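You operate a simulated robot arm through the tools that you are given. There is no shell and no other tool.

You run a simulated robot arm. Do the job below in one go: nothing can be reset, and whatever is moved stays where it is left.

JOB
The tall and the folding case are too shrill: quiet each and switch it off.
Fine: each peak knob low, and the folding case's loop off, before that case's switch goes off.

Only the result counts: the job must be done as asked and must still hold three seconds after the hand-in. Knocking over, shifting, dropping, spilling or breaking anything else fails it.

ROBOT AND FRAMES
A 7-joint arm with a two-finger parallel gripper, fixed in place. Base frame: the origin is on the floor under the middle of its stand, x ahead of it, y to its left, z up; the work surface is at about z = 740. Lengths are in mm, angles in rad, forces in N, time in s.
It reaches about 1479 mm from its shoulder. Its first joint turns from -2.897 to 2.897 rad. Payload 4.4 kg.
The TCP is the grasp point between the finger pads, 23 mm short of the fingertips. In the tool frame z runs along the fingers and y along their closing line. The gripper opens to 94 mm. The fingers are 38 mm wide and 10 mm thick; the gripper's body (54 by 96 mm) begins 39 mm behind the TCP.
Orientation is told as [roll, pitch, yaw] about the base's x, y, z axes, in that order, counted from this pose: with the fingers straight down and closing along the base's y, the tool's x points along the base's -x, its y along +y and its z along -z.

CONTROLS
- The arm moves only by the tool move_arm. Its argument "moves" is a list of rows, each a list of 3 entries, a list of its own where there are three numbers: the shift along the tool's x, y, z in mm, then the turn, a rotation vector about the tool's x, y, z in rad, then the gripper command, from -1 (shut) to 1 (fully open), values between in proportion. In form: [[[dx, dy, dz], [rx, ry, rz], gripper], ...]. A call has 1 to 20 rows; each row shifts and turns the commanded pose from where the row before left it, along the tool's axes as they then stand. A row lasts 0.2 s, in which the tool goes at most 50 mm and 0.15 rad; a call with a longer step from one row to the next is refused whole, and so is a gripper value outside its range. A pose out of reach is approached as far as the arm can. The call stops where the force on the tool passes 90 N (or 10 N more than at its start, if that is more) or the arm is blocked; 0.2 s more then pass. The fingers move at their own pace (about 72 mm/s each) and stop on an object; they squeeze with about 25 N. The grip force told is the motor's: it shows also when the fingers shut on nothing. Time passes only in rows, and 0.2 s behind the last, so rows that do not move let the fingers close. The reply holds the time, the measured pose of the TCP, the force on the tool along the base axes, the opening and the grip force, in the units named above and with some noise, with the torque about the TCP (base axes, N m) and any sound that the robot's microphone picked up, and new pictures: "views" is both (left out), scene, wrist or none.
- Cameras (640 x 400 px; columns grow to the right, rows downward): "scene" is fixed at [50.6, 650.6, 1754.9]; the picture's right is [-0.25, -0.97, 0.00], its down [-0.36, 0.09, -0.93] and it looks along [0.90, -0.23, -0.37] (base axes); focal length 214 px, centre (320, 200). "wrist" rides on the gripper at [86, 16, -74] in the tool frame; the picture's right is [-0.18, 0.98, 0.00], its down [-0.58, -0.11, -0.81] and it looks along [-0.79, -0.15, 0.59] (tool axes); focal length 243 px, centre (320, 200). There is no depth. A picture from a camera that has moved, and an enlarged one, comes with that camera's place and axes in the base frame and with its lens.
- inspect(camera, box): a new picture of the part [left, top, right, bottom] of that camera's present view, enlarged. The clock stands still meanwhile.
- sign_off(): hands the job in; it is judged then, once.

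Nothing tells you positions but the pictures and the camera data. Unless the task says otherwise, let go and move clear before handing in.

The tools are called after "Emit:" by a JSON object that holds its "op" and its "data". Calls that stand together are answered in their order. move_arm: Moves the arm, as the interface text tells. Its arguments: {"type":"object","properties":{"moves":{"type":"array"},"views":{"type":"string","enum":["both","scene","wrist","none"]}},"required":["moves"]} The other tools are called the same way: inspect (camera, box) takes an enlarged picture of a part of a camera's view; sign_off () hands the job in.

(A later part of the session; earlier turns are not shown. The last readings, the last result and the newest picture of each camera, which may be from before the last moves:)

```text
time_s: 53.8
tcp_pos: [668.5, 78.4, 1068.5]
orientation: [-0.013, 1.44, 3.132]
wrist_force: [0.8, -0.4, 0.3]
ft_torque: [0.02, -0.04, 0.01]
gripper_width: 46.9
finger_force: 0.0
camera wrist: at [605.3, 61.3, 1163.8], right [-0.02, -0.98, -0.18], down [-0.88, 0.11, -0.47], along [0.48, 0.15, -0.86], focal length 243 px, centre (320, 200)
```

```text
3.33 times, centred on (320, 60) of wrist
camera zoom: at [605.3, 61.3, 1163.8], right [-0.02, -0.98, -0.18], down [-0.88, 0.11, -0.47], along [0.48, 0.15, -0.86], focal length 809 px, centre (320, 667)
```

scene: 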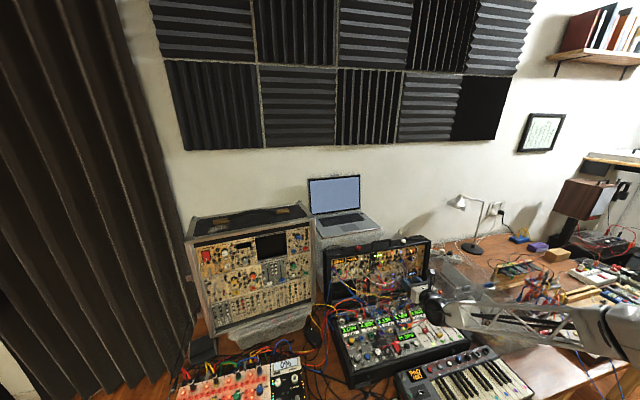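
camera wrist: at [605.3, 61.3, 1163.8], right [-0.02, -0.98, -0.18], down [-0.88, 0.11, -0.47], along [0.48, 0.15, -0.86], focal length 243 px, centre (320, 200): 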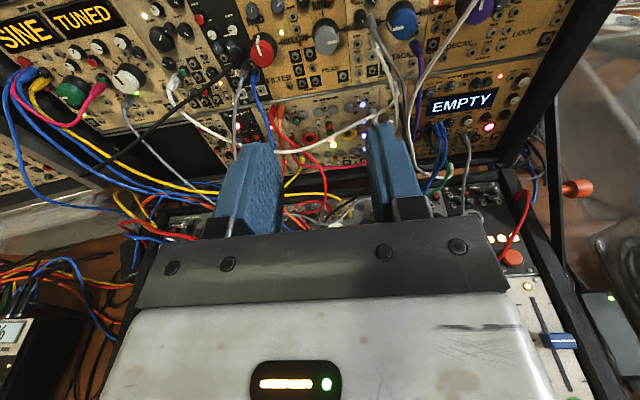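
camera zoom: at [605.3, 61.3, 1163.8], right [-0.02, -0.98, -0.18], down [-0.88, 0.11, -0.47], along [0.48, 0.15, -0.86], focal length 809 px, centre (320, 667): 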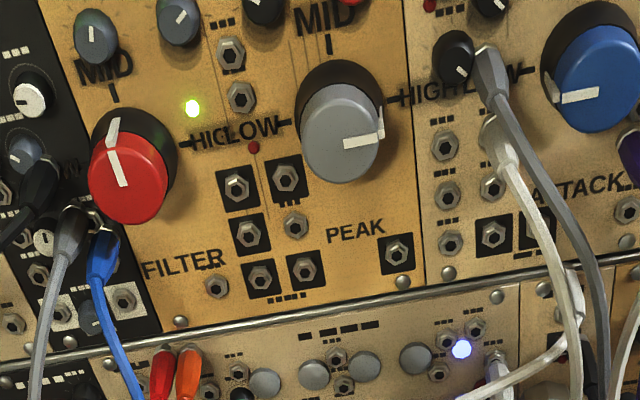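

The knob is clear between the fingers: cap at about (833, 73, 1045), pointer at HIGH, LOW mark at 9 o'clock. I'll wind the wrist back here, then align and move in to just short of the knob.

Emit:
{"op": "move_arm", "data": {"moves": [[[0, 0, 0], [0, 0, 0.15], -0.1], [[0, 0, 0], [0, 0, 0.15], -0.1], [[0, 0, 0], [0, 0, 0.15], -0.1], [[0, 0, 0], [0, 0, 0.15], -0.1], [[0, 0, 0], [0, 0, 0.15], -0.1], [[0, 0, 0], [0, 0, 0.15], -0.1], [[0, 0, 0], [0, 0, 0.15], -0.1], [[0, 0, 0], [0, 0, 0.15], -0.1], [[0, 0, 0], [0, 0, 0.04], -0.1], [[4.5, 3.5, 30], [0, 0, 0], -0.1], [[0, 0, 30], [0, 0, 0], -0.1], [[0, 0, 20], [0, 0, 0], -0.1], [[0, 0, 20], [0, 0, 0], -0.1]], "views": "both"}}

Emit:
{"op": "inspect", "data": {"camera": "wrist", "box": [220, 50, 420, 200]}}

Emit:
{"op": "inspect", "data": {"camera": "scene", "box": [360, 225, 460, 325]}}

```text
time_s: 56.6
tcp_pos: [764.8, 70.5, 1052.5]
orientation: [-1.435, 0.326, 1.616]
wrist_force: [0.2, -0.7, 1.1]
ft_torque: [0.0, 0.02, -0.02]
gripper_width: 42.2
finger_force: 0.1
camera wrist: at [692.6, -16.6, 1075.5], right [-0.13, -0.14, -0.98], down [-0.81, 0.58, 0.02], along [0.57, 0.8, -0.19], focal length 243 px, centre (320, 200)
```

scene: 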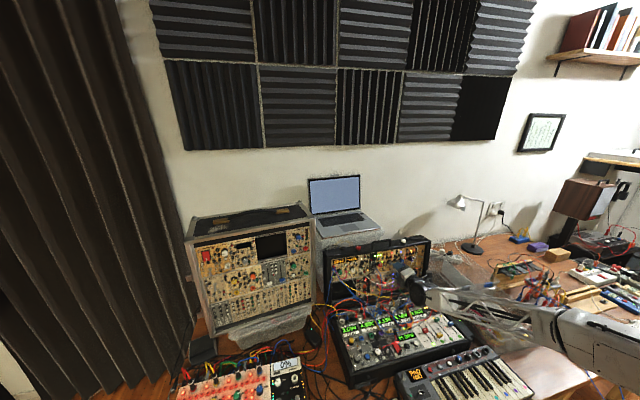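
wrist: 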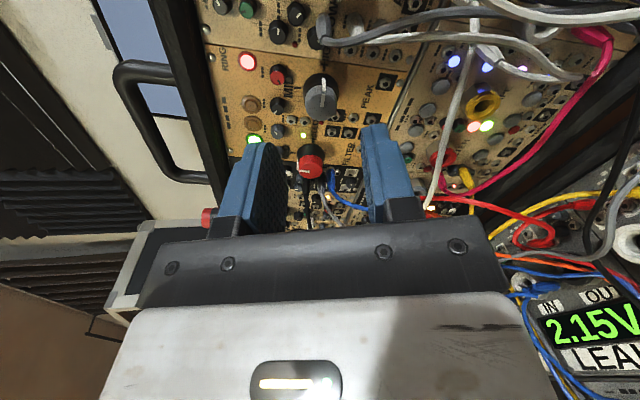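

```text
2.67 times, centred on (320, 125) of wrist
camera zoom: at [692.6, -16.6, 1075.5], right [-0.13, -0.14, -0.98], down [-0.81, 0.58, 0.02], along [0.57, 0.8, -0.19], focal length 647 px, centre (320, 400)
```

zoom: 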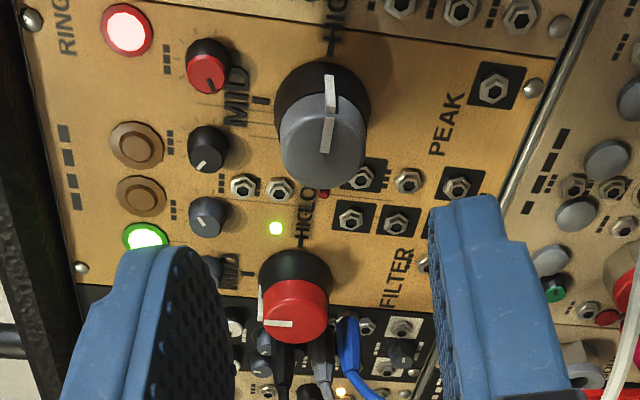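

```text
4.00 times, centred on (410, 275) of scene
camera zoom: at [50.6, 650.6, 1754.9], right [-0.25, -0.97, 0.0], down [-0.36, 0.09, -0.93], along [0.9, -0.23, -0.37], focal length 858 px, centre (-40, -100)
```

zoom: 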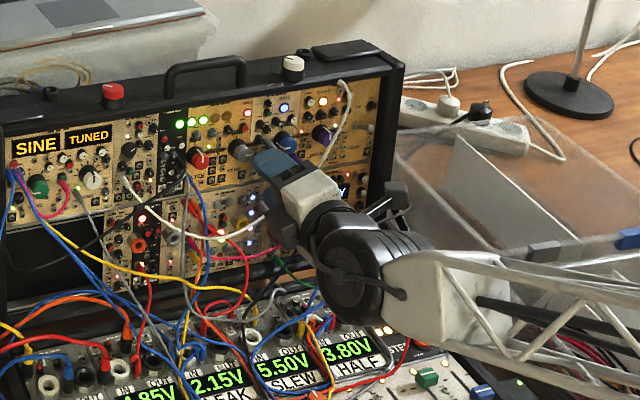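

Well aligned. I'll correct a few mm sideways and advance so the fingertips straddle the knob.

Emit:
{"op": "move_arm", "data": {"moves": [[[-3, -0.5, 10], [0, 0, 0], -0.1], [[0, 0, 12], [0, 0, 0], -0.1], [[0, 0, 12], [0, 0, 0], -0.1], [[0, 0, 8], [0, 0, 0], -0.1], [[0, 0, 8], [0, 0, 0], -0.1], [[0, 0, 4], [0, 0, 0], -0.1]], "views": "wrist"}}

Emit:
{"op": "inspect", "data": {"camera": "wrist", "box": [220, 70, 420, 220]}}

```text
time_s: 58.0
tcp_pos: [818.0, 72.9, 1044.9]
orientation: [-1.43, 0.325, 1.618]
wrist_force: [0.6, 0.2, -0.1]
ft_torque: [0.02, 0.01, 0.01]
gripper_width: 42.1
finger_force: 0.1
camera wrist: at [745.6, -13.7, 1068.3], right [-0.13, -0.14, -0.98], down [-0.81, 0.58, 0.02], along [0.57, 0.8, -0.19], focal length 243 px, centre (320, 200)
```

wrist: 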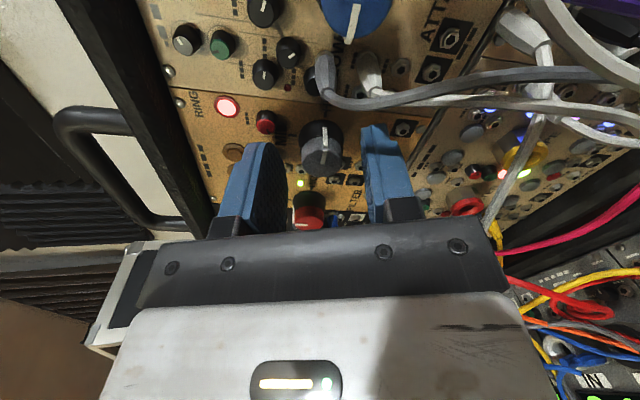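

```text
2.67 times, centred on (320, 145) of wrist
camera zoom: at [745.6, -13.7, 1068.3], right [-0.13, -0.14, -0.98], down [-0.81, 0.58, 0.02], along [0.57, 0.8, -0.19], focal length 647 px, centre (320, 347)
```

zoom: 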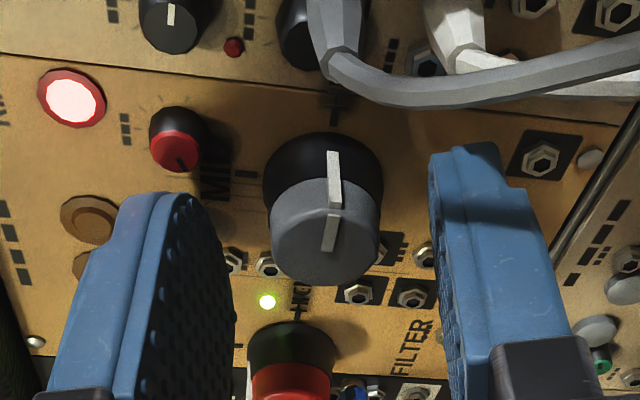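

The fingertips straddle the knob with no contact force. Closing the grip and starting to turn counter-clockwise.

Emit:
{"op": "move_arm", "data": {"moves": [[[0, 0.8, 1], [0, 0, 0], -0.1], [[0, 0, 0], [0, 0, 0], -1], [[0, 0, 0], [0, 0, 0], -1], [[0, 0, 0], [0, 0, 0], -1]], "views": "none"}}

Emit:
{"op": "move_arm", "data": {"moves": [[[0, 0, 0], [0, 0, -0.1], -1], [[0, 0, 0], [0, 0, -0.15], -1], [[0, 0, 0], [0, 0, -0.15], -1]], "views": "wrist"}}

Emit:
{"op": "inspect", "data": {"camera": "wrist", "box": [220, 70, 420, 220]}}

```text
time_s: 59.0
tcp_pos: [818.3, 74.0, 1044.9]
orientation: [-1.43, 0.327, 1.619]
wrist_force: [-1.8, 1.6, 1.2]
ft_torque: [0.0, -0.06, 0.05]
gripper_width: 21.1
finger_force: 44.8
```

```text
time_s: 59.8
tcp_pos: [818.6, 72.7, 1044.8]
orientation: [-1.395, 0.725, 1.69]
wrist_force: [2.1, -7.5, -3.8]
ft_torque: [-0.07, -0.17, -0.41]
gripper_width: 20.9
finger_force: 45.3
camera wrist: at [751.0, -2.1, 1100.5], right [-0.11, -0.52, -0.85], down [-0.84, 0.5, -0.2], along [0.53, 0.69, -0.49], focal length 243 px, centre (320, 200)
```

wrist: 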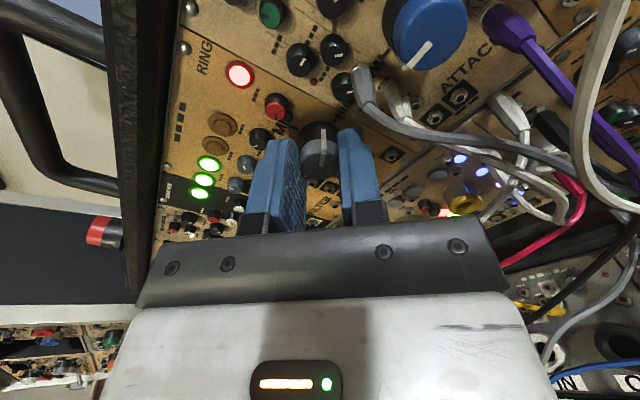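

```text
2.67 times, centred on (320, 145) of wrist
camera zoom: at [751.0, -2.1, 1100.5], right [-0.11, -0.52, -0.85], down [-0.84, 0.5, -0.2], along [0.53, 0.69, -0.49], focal length 647 px, centre (320, 347)
```

zoom: 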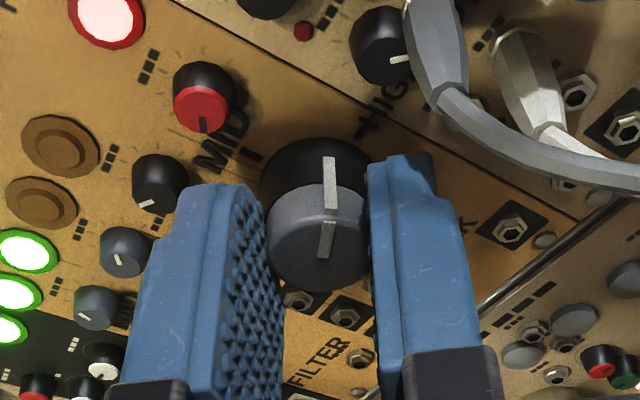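

The knob follows with small forces. I'll continue.

Emit:
{"op": "move_arm", "data": {"moves": [[[0, 0, 0], [0, 0, -0.15], -1], [[0, 0, 0], [0, 0, -0.15], -1], [[0, 0, 0], [0, 0, -0.15], -1], [[0, 0, 0], [0, 0, -0.15], -1]], "views": "none"}}

Emit:
{"op": "move_arm", "data": {"moves": [[[0, 0, 0], [0, 0, -0.15], -1], [[0, 0, 0], [0, 0, -0.15], -1], [[0, 0, 0], [0, 0, -0.15], -1], [[0, 0, 0], [0, 0, -0.15], -1]], "views": "wrist"}}

Emit:
{"op": "inspect", "data": {"camera": "wrist", "box": [220, 70, 420, 220]}}

```text
time_s: 60.8
tcp_pos: [818.7, 73.5, 1043.9]
orientation: [-1.063, 1.298, 2.066]
wrist_force: [-1.6, -14.7, -1.5]
ft_torque: [-0.02, -0.24, -0.44]
gripper_width: 20.7
finger_force: 44.4
```

```text
time_s: 61.8
tcp_pos: [818.6, 73.5, 1044.8]
orientation: [1.214, 1.187, -1.903]
wrist_force: [-11.2, -3.9, 2.6]
ft_torque: [-0.03, 0.08, -0.19]
gripper_width: 20.6
finger_force: 45.0
camera wrist: at [756.2, 88.7, 1141.1], right [0.03, -0.98, 0.17], down [-0.88, -0.11, -0.47], along [0.48, -0.14, -0.86], focal length 243 px, centre (320, 200)
```

wrist: 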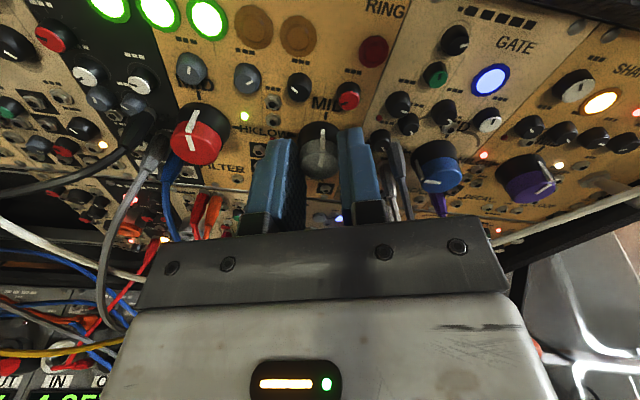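

```text
2.67 times, centred on (320, 145) of wrist
camera zoom: at [756.2, 88.7, 1141.1], right [0.03, -0.98, 0.17], down [-0.88, -0.11, -0.47], along [0.48, -0.14, -0.86], focal length 647 px, centre (320, 347)
```

zoom: 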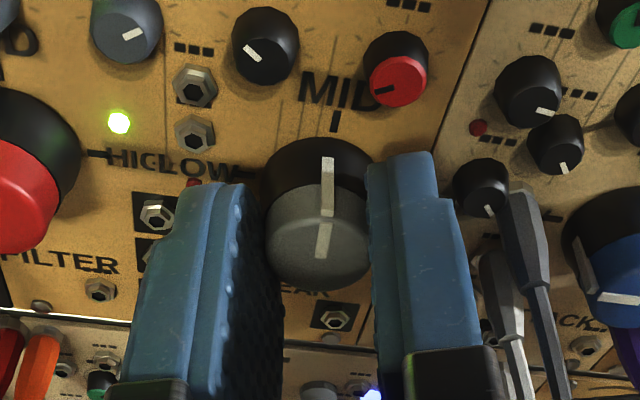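

PEAK is now at about MID and the RING lamp went out. I'll release, back off a little, wind the wrist back and take a second grip for the remaining quarter turn.

Emit:
{"op": "move_arm", "data": {"moves": [[[0, 0, 0], [0, 0, 0], -0.1], [[0, 0, 0], [0, 0, 0], -0.1], [[0, 0, -15], [0, 0, 0], -0.1], [[0, 0, -20], [0, 0, 0], -0.1], [[0, 0, 0], [0, 0, 0.15], -0.1], [[0, 0, 0], [0, 0, 0.15], -0.1], [[0, 0, 0], [0, 0, 0.15], -0.1], [[0, 0, 0], [0, 0, 0.15], -0.1], [[0, 0, 0], [0, 0, 0.15], -0.1], [[0, 0, 0], [0, 0, 0.15], -0.1], [[0, 0, 0], [0, 0, 0.15], -0.1], [[0, 0, 0], [0, 0, 0.15], -0.1], [[0, 0, 0], [0, 0, 0.15], -0.1], [[0, 0, 0], [0, 0, 0.15], -0.1]], "views": "wrist"}}

Emit:
{"op": "inspect", "data": {"camera": "wrist", "box": [220, 50, 420, 200]}}

```text
time_s: 64.8
tcp_pos: [783.3, 73.2, 1048.2]
orientation: [-1.426, 0.424, 1.632]
wrist_force: [-0.1, -0.4, 0.0]
ft_torque: [0.01, 0.02, -0.03]
gripper_width: 42.3
finger_force: 0.1
camera wrist: at [713.3, -12.1, 1080.0], right [-0.13, -0.24, -0.96], down [-0.82, 0.57, -0.04], along [0.56, 0.78, -0.27], focal length 243 px, centre (320, 200)
```

wrist: 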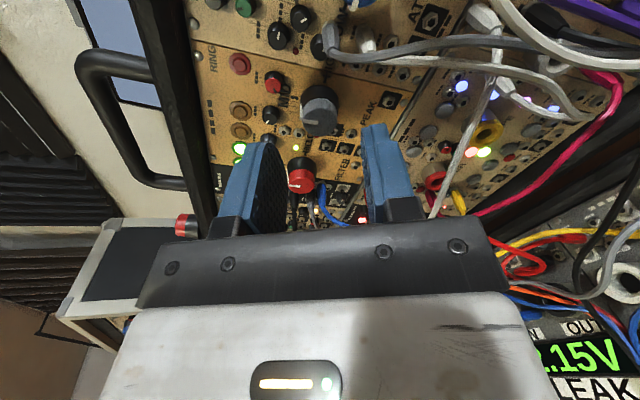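

```text
2.67 times, centred on (320, 125) of wrist
camera zoom: at [713.3, -12.1, 1080.0], right [-0.13, -0.24, -0.96], down [-0.82, 0.57, -0.04], along [0.56, 0.78, -0.27], focal length 647 px, centre (320, 400)
```

zoom: 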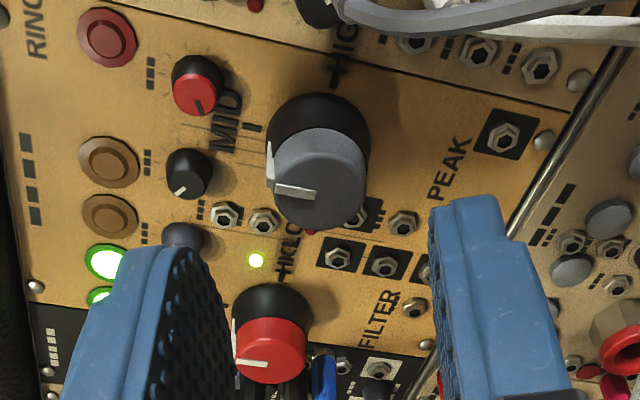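

The knob points at MID as expected. Moving back in and gripping again.

Emit:
{"op": "move_arm", "data": {"moves": [[[0, 0, 12], [0, 0, 0], -0.1], [[0, 0, 12], [0, 0, 0], -0.1], [[0, 0, 8], [0, 0, 0], -0.1], [[0, 0, 3.5], [0, 0, 0], -0.1], [[0, 0, 0], [0, 0, 0], -0.1]], "views": "wrist"}}

Emit:
{"op": "inspect", "data": {"camera": "wrist", "box": [220, 70, 420, 220]}}

```text
time_s: 66.0
tcp_pos: [820.5, 74.0, 1044.8]
orientation: [-1.425, 0.427, 1.633]
wrist_force: [0.2, -0.3, -0.3]
ft_torque: [0.01, 0.0, 0.02]
gripper_width: 42.4
finger_force: 0.0
camera wrist: at [748.6, -11.6, 1075.8], right [-0.13, -0.24, -0.96], down [-0.82, 0.57, -0.04], along [0.56, 0.78, -0.27], focal length 243 px, centre (320, 200)
```

wrist: 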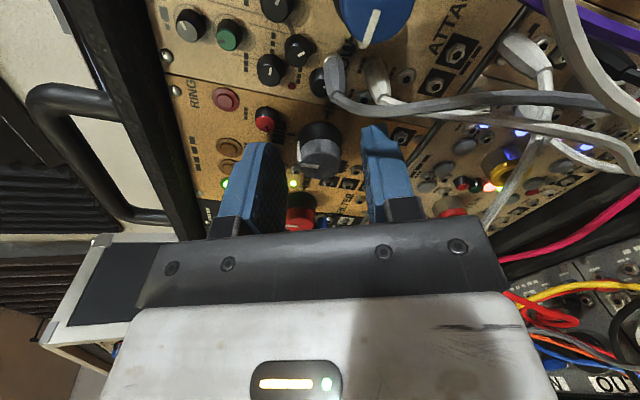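

```text
2.67 times, centred on (320, 145) of wrist
camera zoom: at [748.6, -11.6, 1075.8], right [-0.13, -0.24, -0.96], down [-0.82, 0.57, -0.04], along [0.56, 0.78, -0.27], focal length 647 px, centre (320, 347)
```

zoom: 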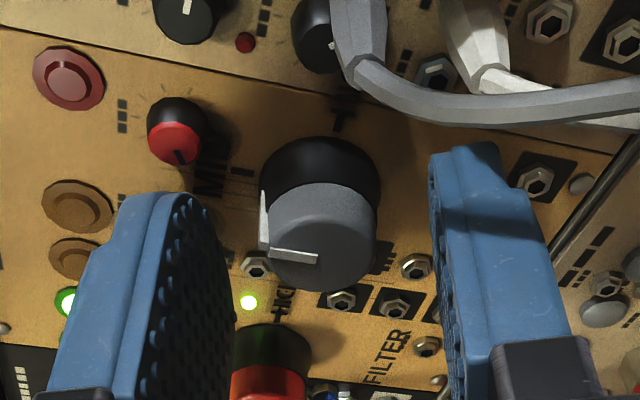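

Emit:
{"op": "move_arm", "data": {"moves": [[[0, 0, -0.8], [0, 0, 0], -0.1], [[0, 0, 0], [0, 0, 0], -1], [[0, 0, 0], [0, 0, 0], -1], [[0, 0, 0], [0, 0, 0], -1]], "views": "none"}}

Emit:
{"op": "move_arm", "data": {"moves": [[[0, 0, 0], [0, 0, -0.12], -1], [[0, 0, 0], [0, 0, -0.15], -1], [[0, 0, 0], [0, 0, -0.15], -1], [[0, 0, 0], [0, 0, -0.15], -1]], "views": "none"}}

Emit:
{"op": "move_arm", "data": {"moves": [[[0, 0, 0], [0, 0, -0.15], -1], [[0, 0, 0], [0, 0, -0.15], -1], [[0, 0, 0], [0, 0, -0.15], -1], [[0, 0, 0], [0, 0, -0.15], -1]], "views": "wrist"}}

Emit:
{"op": "inspect", "data": {"camera": "wrist", "box": [220, 70, 420, 220]}}

```text
time_s: 67.0
tcp_pos: [819.3, 74.7, 1044.0]
orientation: [-1.427, 0.427, 1.632]
wrist_force: [-1.4, -1.5, -1.7]
ft_torque: [-0.04, -0.13, 0.0]
gripper_width: 20.7
finger_force: 45.4
```

```text
time_s: 68.0
tcp_pos: [818.1, 73.1, 1043.3]
orientation: [-1.327, 0.988, 1.777]
wrist_force: [3.9, 0.0, -6.2]
ft_torque: [-0.03, -0.38, -0.37]
gripper_width: 20.7
finger_force: 44.9
```

```text
time_s: 69.0
tcp_pos: [819.6, 75.2, 1045.0]
orientation: [0.227, 1.435, -2.911]
wrist_force: [-14.3, -1.0, -3.6]
ft_torque: [0.01, 0.87, -0.05]
gripper_width: 20.7
finger_force: 44.7
camera wrist: at [756.3, 59.8, 1141.2], right [-0.02, -0.99, -0.15], down [-0.88, 0.09, -0.47], along [0.48, 0.12, -0.87], focal length 243 px, centre (320, 200)
```

wrist: 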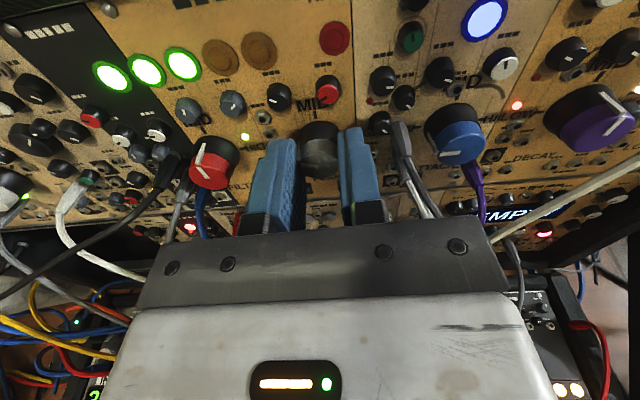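

```text
2.67 times, centred on (320, 145) of wrist
camera zoom: at [756.3, 59.8, 1141.2], right [-0.02, -0.99, -0.15], down [-0.88, 0.09, -0.47], along [0.48, 0.12, -0.87], focal length 647 px, centre (320, 347)
```

zoom: 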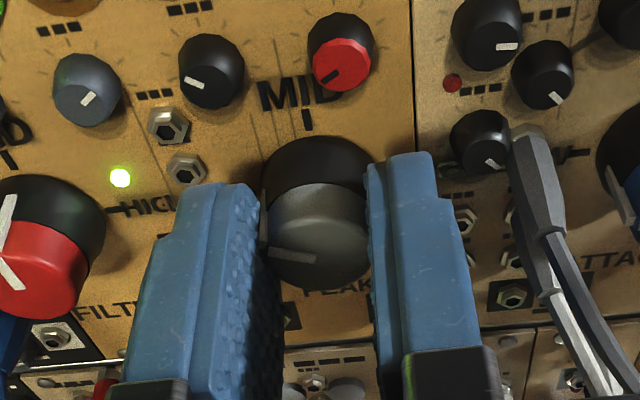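

The pointer is nearly at LOW; about 20° remain. Continuing gently while watching for a stop.

Emit:
{"op": "move_arm", "data": {"moves": [[[0, 0, -0.5], [0, 0, -0.12], -1], [[0, 0, 0], [0, 0, -0.12], -1], [[0, 0, 0], [0, 0, -0.1], -1]], "views": "wrist"}}

Emit:
{"op": "inspect", "data": {"camera": "wrist", "box": [220, 70, 420, 220]}}

```text
time_s: 69.8
tcp_pos: [818.0, 73.9, 1045.0]
orientation: [1.219, 1.177, -1.898]
wrist_force: [8.3, -3.1, -10.0]
ft_torque: [0.0, -0.22, 0.04]
gripper_width: 20.6
finger_force: 44.8
camera wrist: at [755.7, 89.6, 1140.8], right [0.03, -0.98, 0.18], down [-0.88, -0.11, -0.47], along [0.48, -0.15, -0.86], focal length 243 px, centre (320, 200)
```

wrist: 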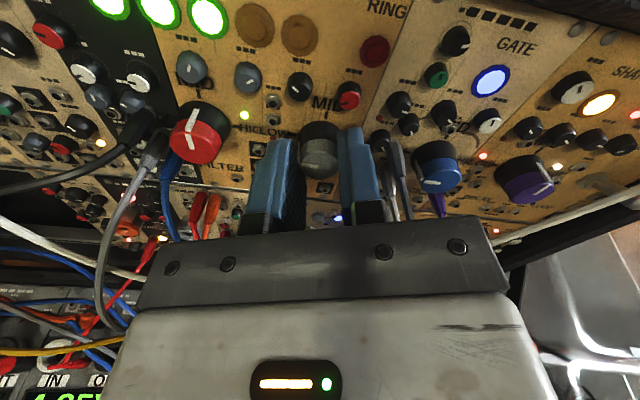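

```text
2.67 times, centred on (320, 145) of wrist
camera zoom: at [755.7, 89.6, 1140.8], right [0.03, -0.98, 0.18], down [-0.88, -0.11, -0.47], along [0.48, -0.15, -0.86], focal length 647 px, centre (320, 347)
```

zoom: 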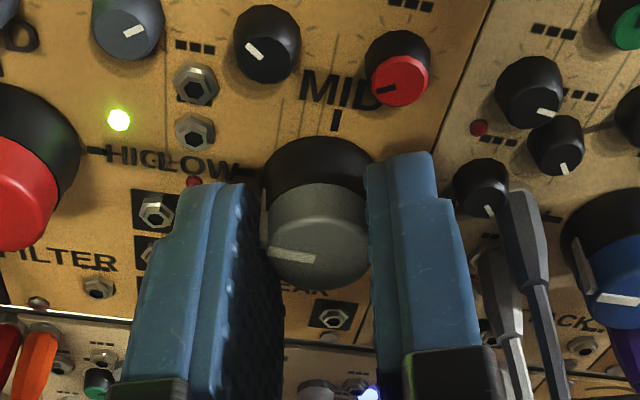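

Emit:
{"op": "move_arm", "data": {"moves": [[[0, 0, 0], [0, 0, -0.08], -1], [[0, 0, 0], [0, 0, -0.04], -1]], "views": "none"}}

Emit:
{"op": "inspect", "data": {"camera": "wrist", "box": [220, 70, 420, 220]}}

```text
time_s: 70.4
tcp_pos: [817.7, 74.3, 1044.7]
orientation: [1.296, 1.064, -1.81]
wrist_force: [8.7, 7.0, -5.7]
ft_torque: [0.59, -0.05, 0.17]
gripper_width: 20.8
finger_force: 45.6
```

```text
2.67 times, centred on (320, 145) of wrist
camera zoom: at [755.0, 99.9, 1138.6], right [0.04, -0.95, 0.3], down [-0.87, -0.18, -0.45], along [0.49, -0.24, -0.84], focal length 647 px, centre (320, 347)
```

zoom: 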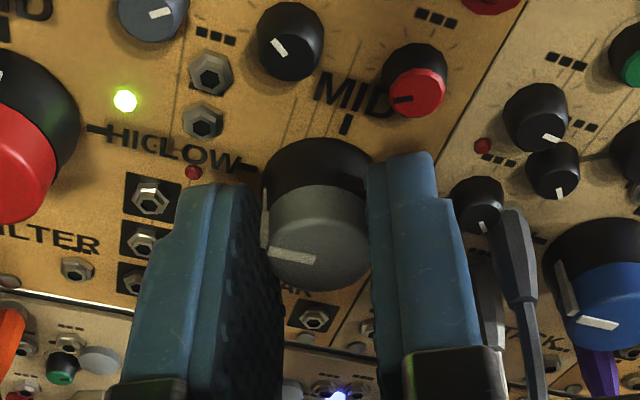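

Torque rose, so the LOW stop is reached. Releasing and backing off to verify.

Emit:
{"op": "move_arm", "data": {"moves": [[[0, 0, 0], [0, 0, 0], -0.1], [[0, 0, 0], [0, 0, 0], -0.1], [[0, 0, -15], [0, 0, 0], -0.1], [[0, 0, -30], [0, 0, 0], -0.1], [[0, 0, -30], [0, 0, 0], -0.1], [[0, 0, -30], [0, 0, 0], -0.1]], "views": "both"}}

Emit:
{"op": "inspect", "data": {"camera": "wrist", "box": [220, 20, 420, 150]}}

Emit:
{"op": "inspect", "data": {"camera": "scene", "box": [370, 235, 420, 275]}}

```text
time_s: 71.8
tcp_pos: [713.7, 72.0, 1057.9]
orientation: [1.297, 1.067, -1.811]
wrist_force: [0.2, -0.4, 0.2]
ft_torque: [0.0, -0.01, -0.02]
gripper_width: 42.0
finger_force: 0.0
camera wrist: at [650.6, 98.6, 1151.5], right [0.04, -0.95, 0.3], down [-0.87, -0.18, -0.45], along [0.49, -0.24, -0.84], focal length 243 px, centre (320, 200)
```

scene: 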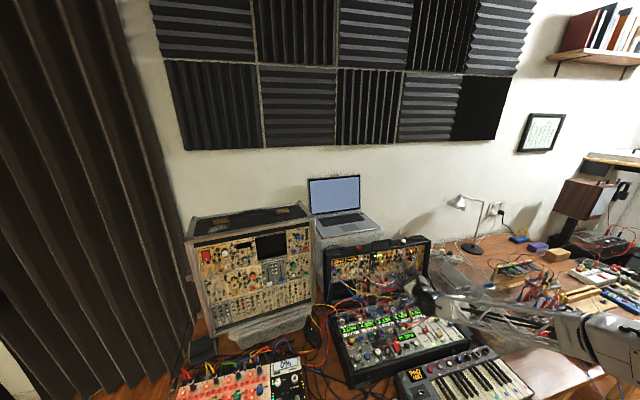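
wrist: 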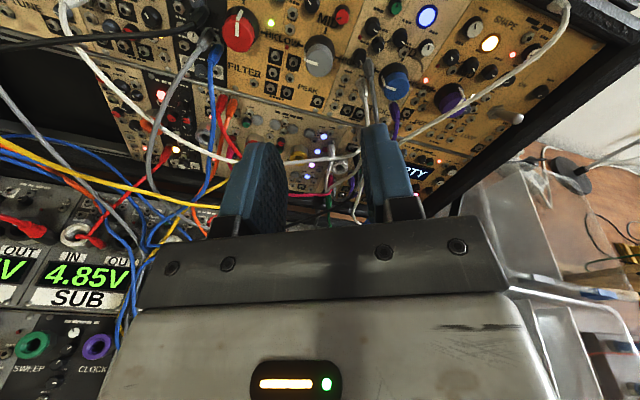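

```text
3.08 times, centred on (320, 85) of wrist
camera zoom: at [650.6, 98.6, 1151.5], right [0.04, -0.95, 0.3], down [-0.87, -0.18, -0.45], along [0.49, -0.24, -0.84], focal length 746 px, centre (320, 554)
```

zoom: 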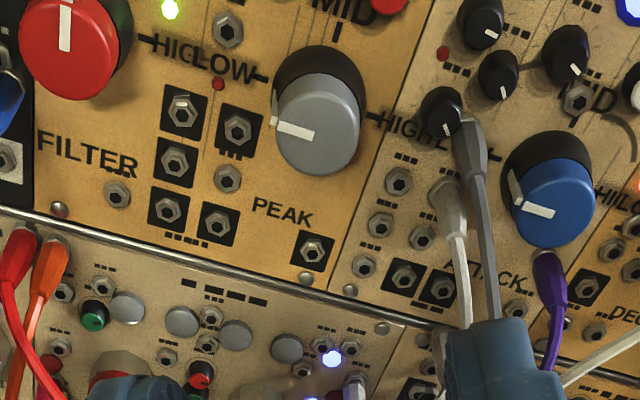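

```text
10.00 times, centred on (395, 255) of scene
camera zoom: at [50.6, 650.6, 1754.9], right [-0.25, -0.97, 0.0], down [-0.36, 0.09, -0.93], along [0.9, -0.23, -0.37], focal length 2145 px, centre (-430, -350)
```

zoom: 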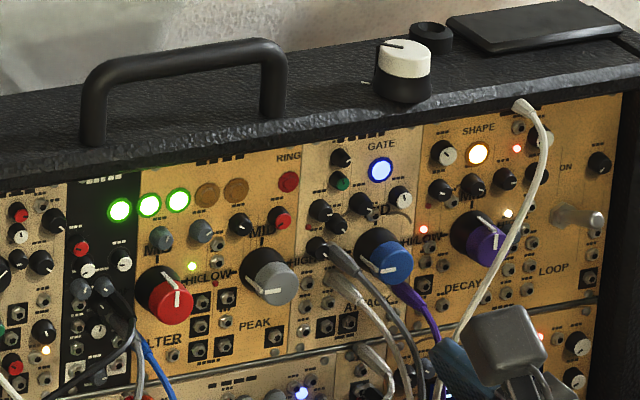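

PEAK on the folding case now points at LOW. Next is the LOOP toggle; I'll check its surroundings and the white cable near it.

Emit:
{"op": "inspect", "data": {"camera": "wrist", "box": [430, 0, 600, 140]}}

Emit:
{"op": "inspect", "data": {"camera": "scene", "box": [405, 238, 435, 268]}}

```text
2.86 times, centred on (515, 70) of wrist
camera zoom: at [650.6, 98.6, 1151.5], right [0.04, -0.95, 0.3], down [-0.87, -0.18, -0.45], along [0.49, -0.24, -0.84], focal length 693 px, centre (-237, 571)
```

zoom: 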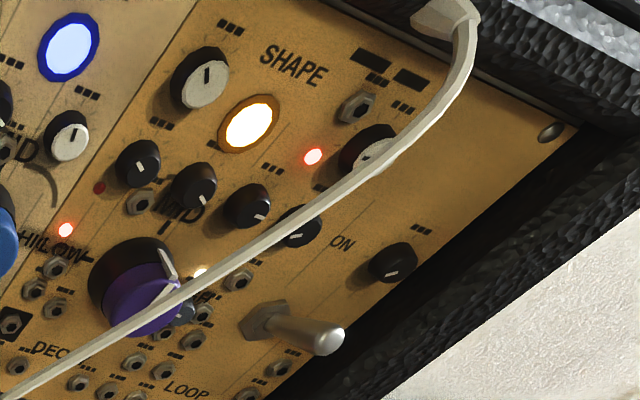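

```text
13.33 times, centred on (420, 253) of scene
camera zoom: at [50.6, 650.6, 1754.9], right [-0.25, -0.97, 0.0], down [-0.36, 0.09, -0.93], along [0.9, -0.23, -0.37], focal length 2860 px, centre (-1013, -507)
```

zoom: 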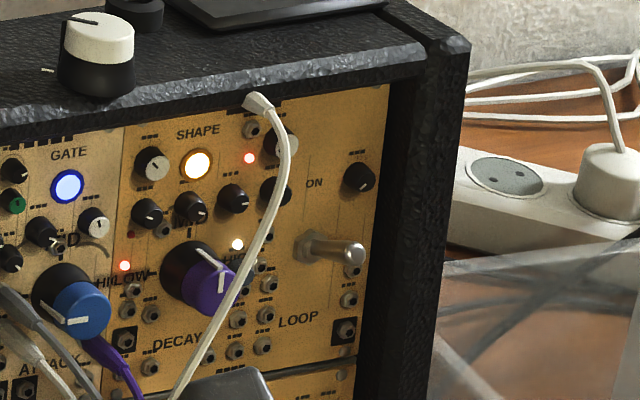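

The cable stays left of y ≈ -30 to -50, so a straight approach at y ≈ -110 is clear. I'll retract, rise, shift right in front of the LOOP toggle and look.

Emit:
{"op": "move_arm", "data": {"moves": [[[14.5, 7.7, -29], [0, 0, 0], -1], [[14.5, 7.7, -29], [0, 0, 0], -1], [[14.5, 7.7, -29], [0, 0, 0], -1], [[0, 0, 0], [0, 0, 0.122], -1], [[0, 0, 0], [0, 0, 0.122], -1], [[0, 0, 0], [0, 0, 0.122], -1], [[0, 0, 0], [0, 0, 0.122], -1], [[0, 46, 0], [0, 0, 0], -1], [[0, 46, 0], [0, 0, 0], -1], [[0, 46, 0], [0, 0, 0], -1], [[0, 46, 0], [0, 0, 0], -1]], "views": "both"}}

Emit:
{"op": "inspect", "data": {"camera": "wrist", "box": [250, 20, 410, 140]}}

```text
time_s: 74.4
tcp_pos: [602.4, -3.5, 1093.1]
orientation: [0.051, 1.326, -3.129]
wrist_force: [0.0, 1.0, -0.6]
ft_torque: [0.02, 0.05, 0.0]
gripper_width: 0.0
finger_force: 25.4
out of reach, approached as far as the arm can: row 9, 10, 11
stopped in row 11: the arm was blocked; the commanded pose is now the measured one
camera wrist: at [550.8, -15.3, 1196.5], right [-0.08, -0.98, -0.17], down [-0.92, 0.14, -0.37], along [0.39, 0.12, -0.91], focal length 243 px, centre (320, 200)
```

scene: 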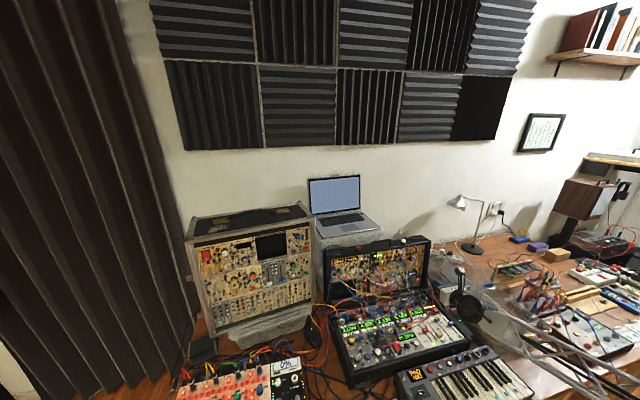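
wrist: 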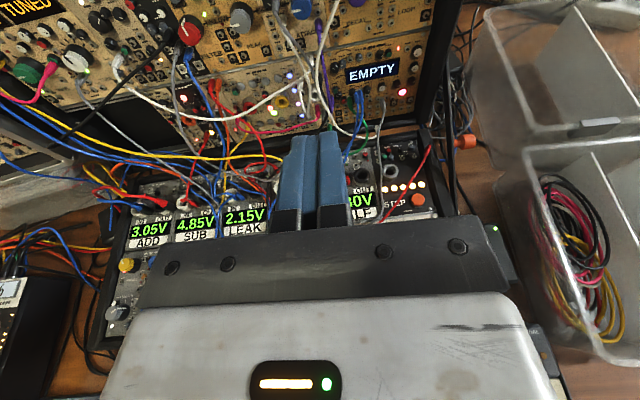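

```text
3.33 times, centred on (330, 80) of wrist
camera zoom: at [550.8, -15.3, 1196.5], right [-0.08, -0.98, -0.17], down [-0.92, 0.14, -0.37], along [0.39, 0.12, -0.91], focal length 809 px, centre (287, 600)
```

zoom: 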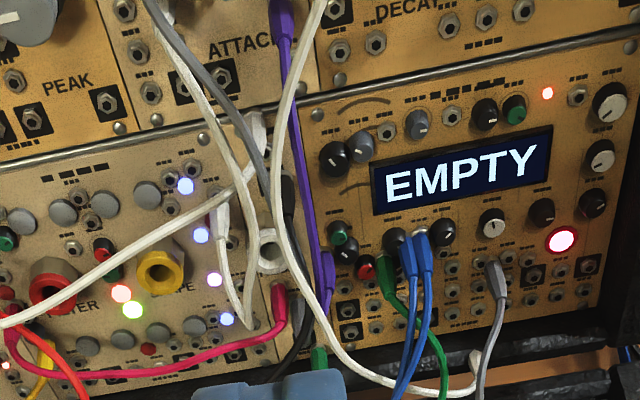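

The arm reported being blocked near the end of the sideways move. Before going on I'll check what the arm's links are near.

Emit:
{"op": "inspect", "data": {"camera": "scene", "box": [420, 240, 640, 400]}}

Emit:
{"op": "inspect", "data": {"camera": "scene", "box": [440, 260, 560, 340]}}

```text
2.50 times, centred on (530, 320) of scene
camera zoom: at [50.6, 650.6, 1754.9], right [-0.25, -0.97, 0.0], down [-0.36, 0.09, -0.93], along [0.9, -0.23, -0.37], focal length 536 px, centre (-205, -100)
```

zoom: 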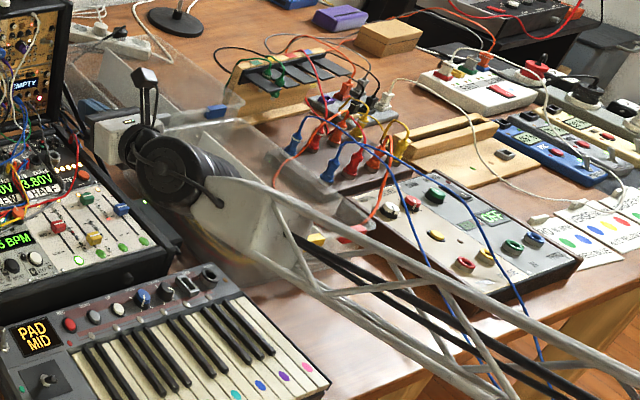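

```text
5.00 times, centred on (500, 300) of scene
camera zoom: at [50.6, 650.6, 1754.9], right [-0.25, -0.97, 0.0], down [-0.36, 0.09, -0.93], along [0.9, -0.23, -0.37], focal length 1072 px, centre (-580, -300)
```

zoom: 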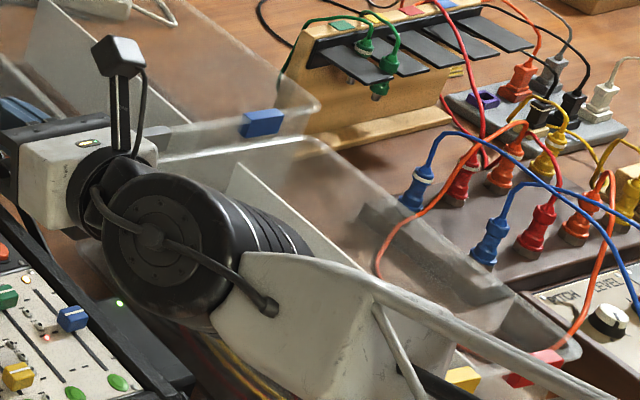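

The links are clear; the arm was simply too folded there with the hand so close to the base. I'll straighten, go further out first, then shift right at a height above the cable.

Emit:
{"op": "move_arm", "data": {"moves": [[[0, 0, 0], [0.037, 0.113, 0], -1], [[14.8, 0, 30.8], [0, 0, 0], -1], [[14.8, 0, 30.8], [0, 0, 0], -1], [[14.8, 0, 30.8], [0, 0, 0], -1]], "views": "none"}}

Emit:
{"op": "move_arm", "data": {"moves": [[[0, 30, 0], [0, 0, 0], -1], [[0, 30, 0], [0, 0, 0], -1]], "views": "both"}}

```text
time_s: 75.4
tcp_pos: [677.0, 21.3, 1135.7]
orientation: [0.05, 1.434, -3.103]
wrist_force: [-0.1, 0.7, 0.9]
ft_torque: [0.02, 0.02, 0.03]
gripper_width: 0.1
finger_force: 25.0
out of reach, approached as far as the arm can: row 1, 2
```

```text
time_s: 76.0
tcp_pos: [670.8, -4.5, 1122.2]
orientation: [0.098, 1.324, -3.112]
wrist_force: [-0.3, -0.4, -0.6]
ft_torque: [-0.02, -0.02, 0.02]
gripper_width: 0.0
finger_force: 25.3
out of reach, approached as far as the arm can: row 1, 2
camera wrist: at [618.4, -14.1, 1225.5], right [-0.11, -0.98, -0.15], down [-0.92, 0.16, -0.37], along [0.39, 0.1, -0.92], focal length 243 px, centre (320, 200)
```

scene: 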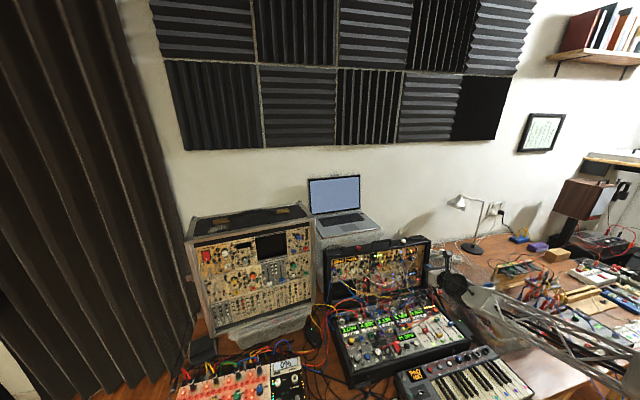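
wrist: 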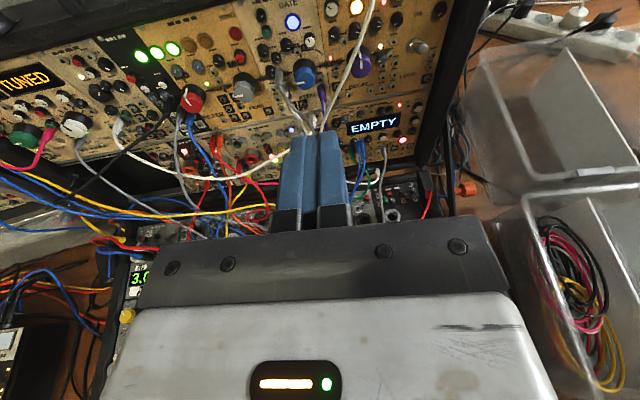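

Still limited here, probably by a wrist joint at this roll. I wanted the hand rolled a quarter turn for the toggle anyway, so I'll roll back toward that and see if the range frees up.

Emit:
{"op": "move_arm", "data": {"moves": [[[0, 0, 0], [0, 0, 0.15], -1], [[0, 0, 0], [0, 0, 0.15], -1], [[0, 0, 0], [0, 0, 0.15], -1], [[0, 0, 0], [0, 0, 0.15], -1], [[0, 0, 0], [0, 0, 0.15], -1]], "views": "none"}}

```text
time_s: 77.2
tcp_pos: [593.4, 7.0, 1158.2]
orientation: [-1.372, 0.815, 1.706]
wrist_force: [0.3, -0.6, 0.5]
ft_torque: [0.03, -0.01, -0.04]
gripper_width: 0.0
finger_force: 25.2
out of reach, approached as far as the arm can: row 1, 2, 3
```

Emit:
{"op": "move_arm", "data": {"moves": [[[-5.9, 5, 36.9], [0, 0, 0], -1], [[-5.9, 5, 36.9], [0, 0, 0], -1], [[-5.9, 5, 36.9], [0, 0, 0], -1]], "views": "none"}}

```text
time_s: 78.0
tcp_pos: [697.3, 25.3, 1127.8]
orientation: [-1.372, 0.818, 1.704]
wrist_force: [-0.4, -0.6, 1.3]
ft_torque: [0.01, 0.04, 0.03]
gripper_width: 0.0
finger_force: 24.6
out of reach, approached as far as the arm can: row 1, 2, 3
```

At this posture a joint limit keeps the hand left of y ≈ 25. I'll back away, unwind the roll to the original side (camera below/behind), and then approach the toggle from a 45° downward tilt, which also suits the lower switch.

Emit:
{"op": "move_arm", "data": {"moves": [[[4.6, -32.3, -26.7], [0, 0, 0], -1], [[4.6, -32.3, -26.7], [0, 0, 0], -1], [[4.6, -32.3, -26.7], [0, 0, 0], -1], [[4.6, -32.3, -26.7], [0, 0, 0], -1], [[4.6, -32.3, -26.7], [0, 0, 0], -1], [[4.6, -32.3, -26.7], [0, 0, 0], -1]], "views": "none"}}

Emit:
{"op": "move_arm", "data": {"moves": [[[0, 0, 0], [0, 0, 0.15], -1], [[0, 0, 0], [0, 0, 0.15], -1], [[0, 0, 0], [0, 0, 0.15], -1], [[0, 0, 0], [0, 0, 0.15], -1], [[0, 0, 0], [0, 0, 0.15], -1], [[0, 0, 0], [0, 0, 0.15], -1], [[0, 0, 0], [0, 0, 0.15], -1], [[0, 0, 0], [0, 0, 0.15], -1]], "views": "both"}}

```text
time_s: 79.4
tcp_pos: [557.8, 151.5, 1296.0]
orientation: [-1.372, 0.818, 1.713]
wrist_force: [-0.8, 0.6, -0.8]
ft_torque: [0.03, 0.01, -0.02]
gripper_width: 0.0
finger_force: 25.0
```

```text
time_s: 81.2
tcp_pos: [560.1, 151.0, 1297.7]
orientation: [-1.43, -0.369, 1.517]
wrist_force: [-1.0, 0.7, 0.6]
ft_torque: [-0.04, 0.0, 0.01]
gripper_width: 0.0
finger_force: 25.4
camera wrist: at [478.6, 75.8, 1261.4], right [-0.11, 0.53, -0.84], down [-0.76, 0.5, 0.42], along [0.65, 0.68, 0.35], focal length 243 px, centre (320, 200)
```

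scene: 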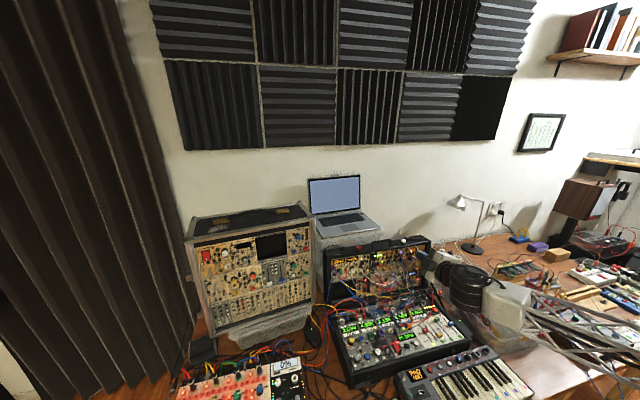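
wrist: 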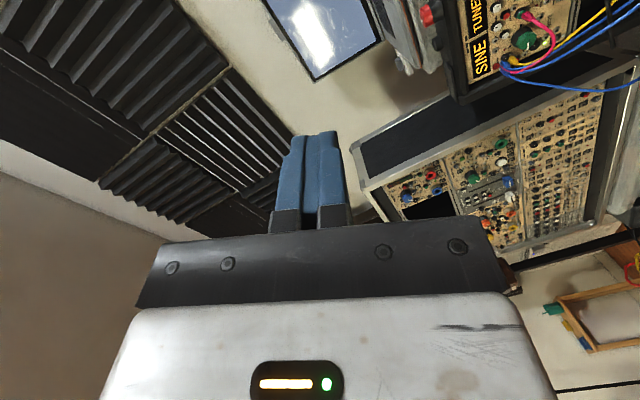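

Emit:
{"op": "move_arm", "data": {"moves": [[[0, 0, 0], [0, 0, 0.149], -1], [[0, 0, 0], [0, 0, 0.149], -1], [[0, 0, 0], [0, 0, 0.149], -1], [[0, 0, 0], [0, 0, 0.149], -1], [[0, 0, 0], [0, 0, 0.149], -1], [[0, 0, 0], [0, 0, 0.149], -1], [[0, 0, 0], [0, 0, 0.149], -1], [[0, 0, 0], [0, 0, 0.149], -1]], "views": "none"}}

```text
time_s: 83.0
tcp_pos: [558.5, 150.6, 1298.1]
orientation: [-0.027, -1.438, 0.024]
wrist_force: [0.7, -0.1, -0.5]
ft_torque: [-0.02, 0.02, 0.03]
gripper_width: 0.0
finger_force: 25.1
```

Rolled back to the original side. Now I'll tilt to 45° down and move right at a safe height toward the LOOP side.

Emit:
{"op": "move_arm", "data": {"moves": [[[0, 0, 0], [0, 0.13, 0], -1], [[0, 0, 0], [0, 0.13, 0], -1], [[0, 0, 0], [0, 0.13, 0], -1], [[0, 0, 0], [0, 0.13, 0], -1], [[0, 0, 0], [0, 0.133, 0], -1], [[0, -40, 10], [0, 0, 0], -1], [[0, -40, 10], [0, 0, 0], -1], [[0, -40, 10], [0, 0, 0], -1]], "views": "none"}}

Emit:
{"op": "move_arm", "data": {"moves": [[[0, -40, 10], [0, 0, 0], -1], [[0, -40, 10], [0, 0, 0], -1], [[0, -40, 10], [0, 0, 0], -1]], "views": "both"}}

```text
time_s: 84.8
tcp_pos: [579.9, 27.5, 1278.5]
orientation: [-0.008, -0.785, 0.002]
wrist_force: [-0.3, 0.2, 0.3]
ft_torque: [0.0, -0.01, 0.0]
gripper_width: 0.1
finger_force: 25.2
```

```text
time_s: 85.6
tcp_pos: [599.7, -92.2, 1255.0]
orientation: [-0.009, -0.783, 0.004]
wrist_force: [0.1, -0.4, 0.6]
ft_torque: [0.01, -0.02, 0.02]
gripper_width: 0.0
finger_force: 24.9
camera wrist: at [485.6, -75.8, 1247.6], right [0.13, 0.98, 0.12], down [-0.16, -0.1, 0.98], along [0.98, -0.15, 0.14], focal length 243 px, centre (320, 200)
```

scene: 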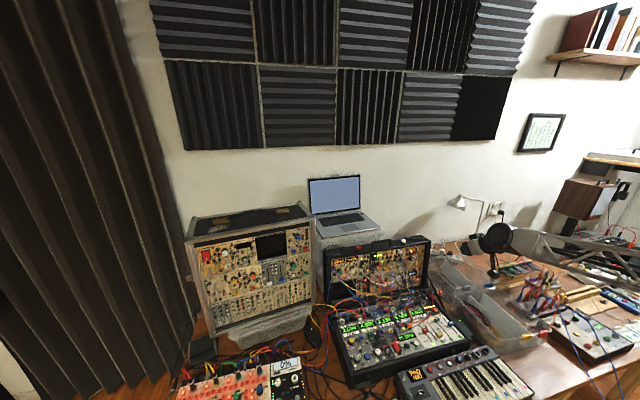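
wrist: 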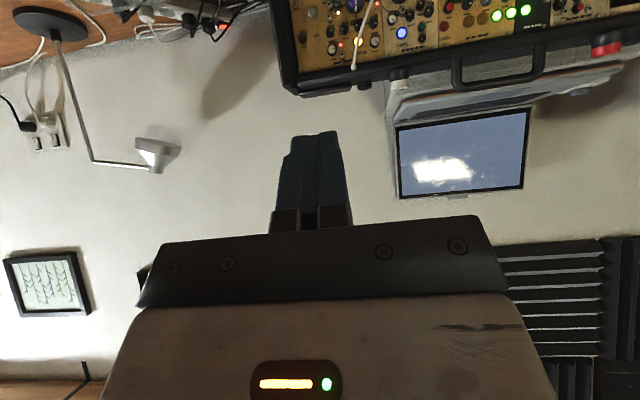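

Reachable now. I'll descend in front of the LOOP toggle to get a close level view.

Emit:
{"op": "move_arm", "data": {"moves": [[[11.4, -5.8, 43.4], [0, 0, 0], -1], [[11.4, -5.8, 43.4], [0, 0, 0], -1], [[11.4, -5.8, 43.4], [0, 0, 0], -1], [[11.4, -5.8, 43.4], [0, 0, 0], -1]], "views": "both"}}

Emit:
{"op": "inspect", "data": {"camera": "wrist", "box": [220, 0, 420, 140]}}

Emit:
{"op": "inspect", "data": {"camera": "scene", "box": [395, 230, 455, 270]}}

```text
time_s: 86.6
tcp_pos: [692.2, -117.2, 1104.2]
orientation: [-0.008, -0.784, 0.004]
wrist_force: [0.4, 0.1, -0.2]
ft_torque: [-0.02, 0.02, -0.01]
gripper_width: 0.2
finger_force: 24.7
camera wrist: at [578.1, -100.1, 1096.0], right [0.13, 0.98, 0.12], down [-0.16, -0.1, 0.98], along [0.98, -0.15, 0.14], focal length 243 px, centre (320, 200)
```

scene: 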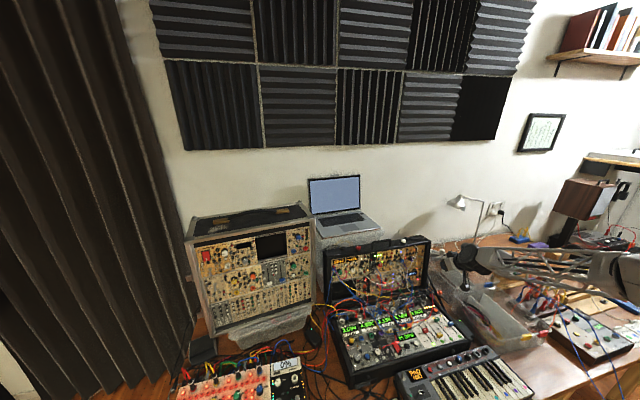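
wrist: 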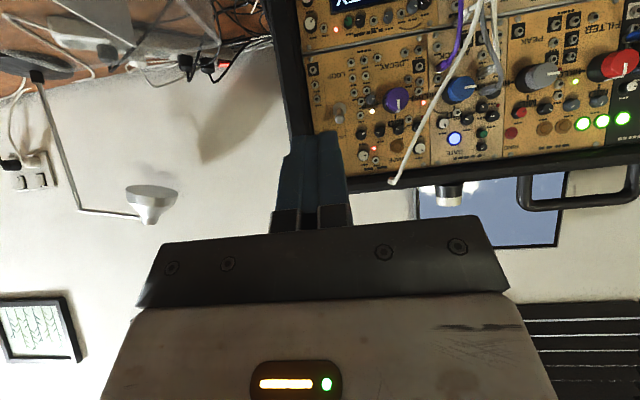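

```text
2.86 times, centred on (320, 70) of wrist
camera zoom: at [578.1, -100.1, 1096.0], right [0.13, 0.98, 0.12], down [-0.16, -0.1, 0.98], along [0.98, -0.15, 0.14], focal length 693 px, centre (320, 571)
```

zoom: 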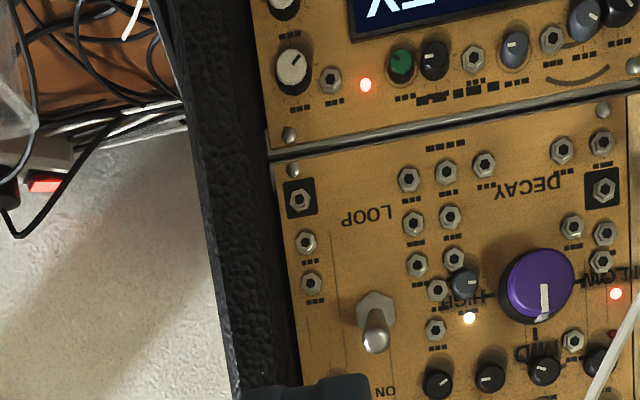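

```text
10.00 times, centred on (425, 250) of scene
camera zoom: at [50.6, 650.6, 1754.9], right [-0.25, -0.97, 0.0], down [-0.36, 0.09, -0.93], along [0.9, -0.23, -0.37], focal length 2145 px, centre (-730, -300)
```

zoom: 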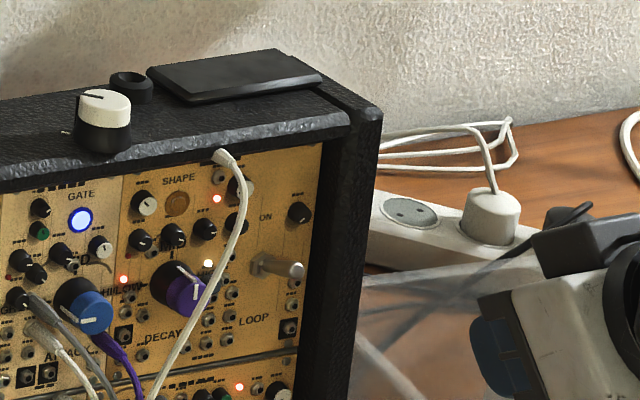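

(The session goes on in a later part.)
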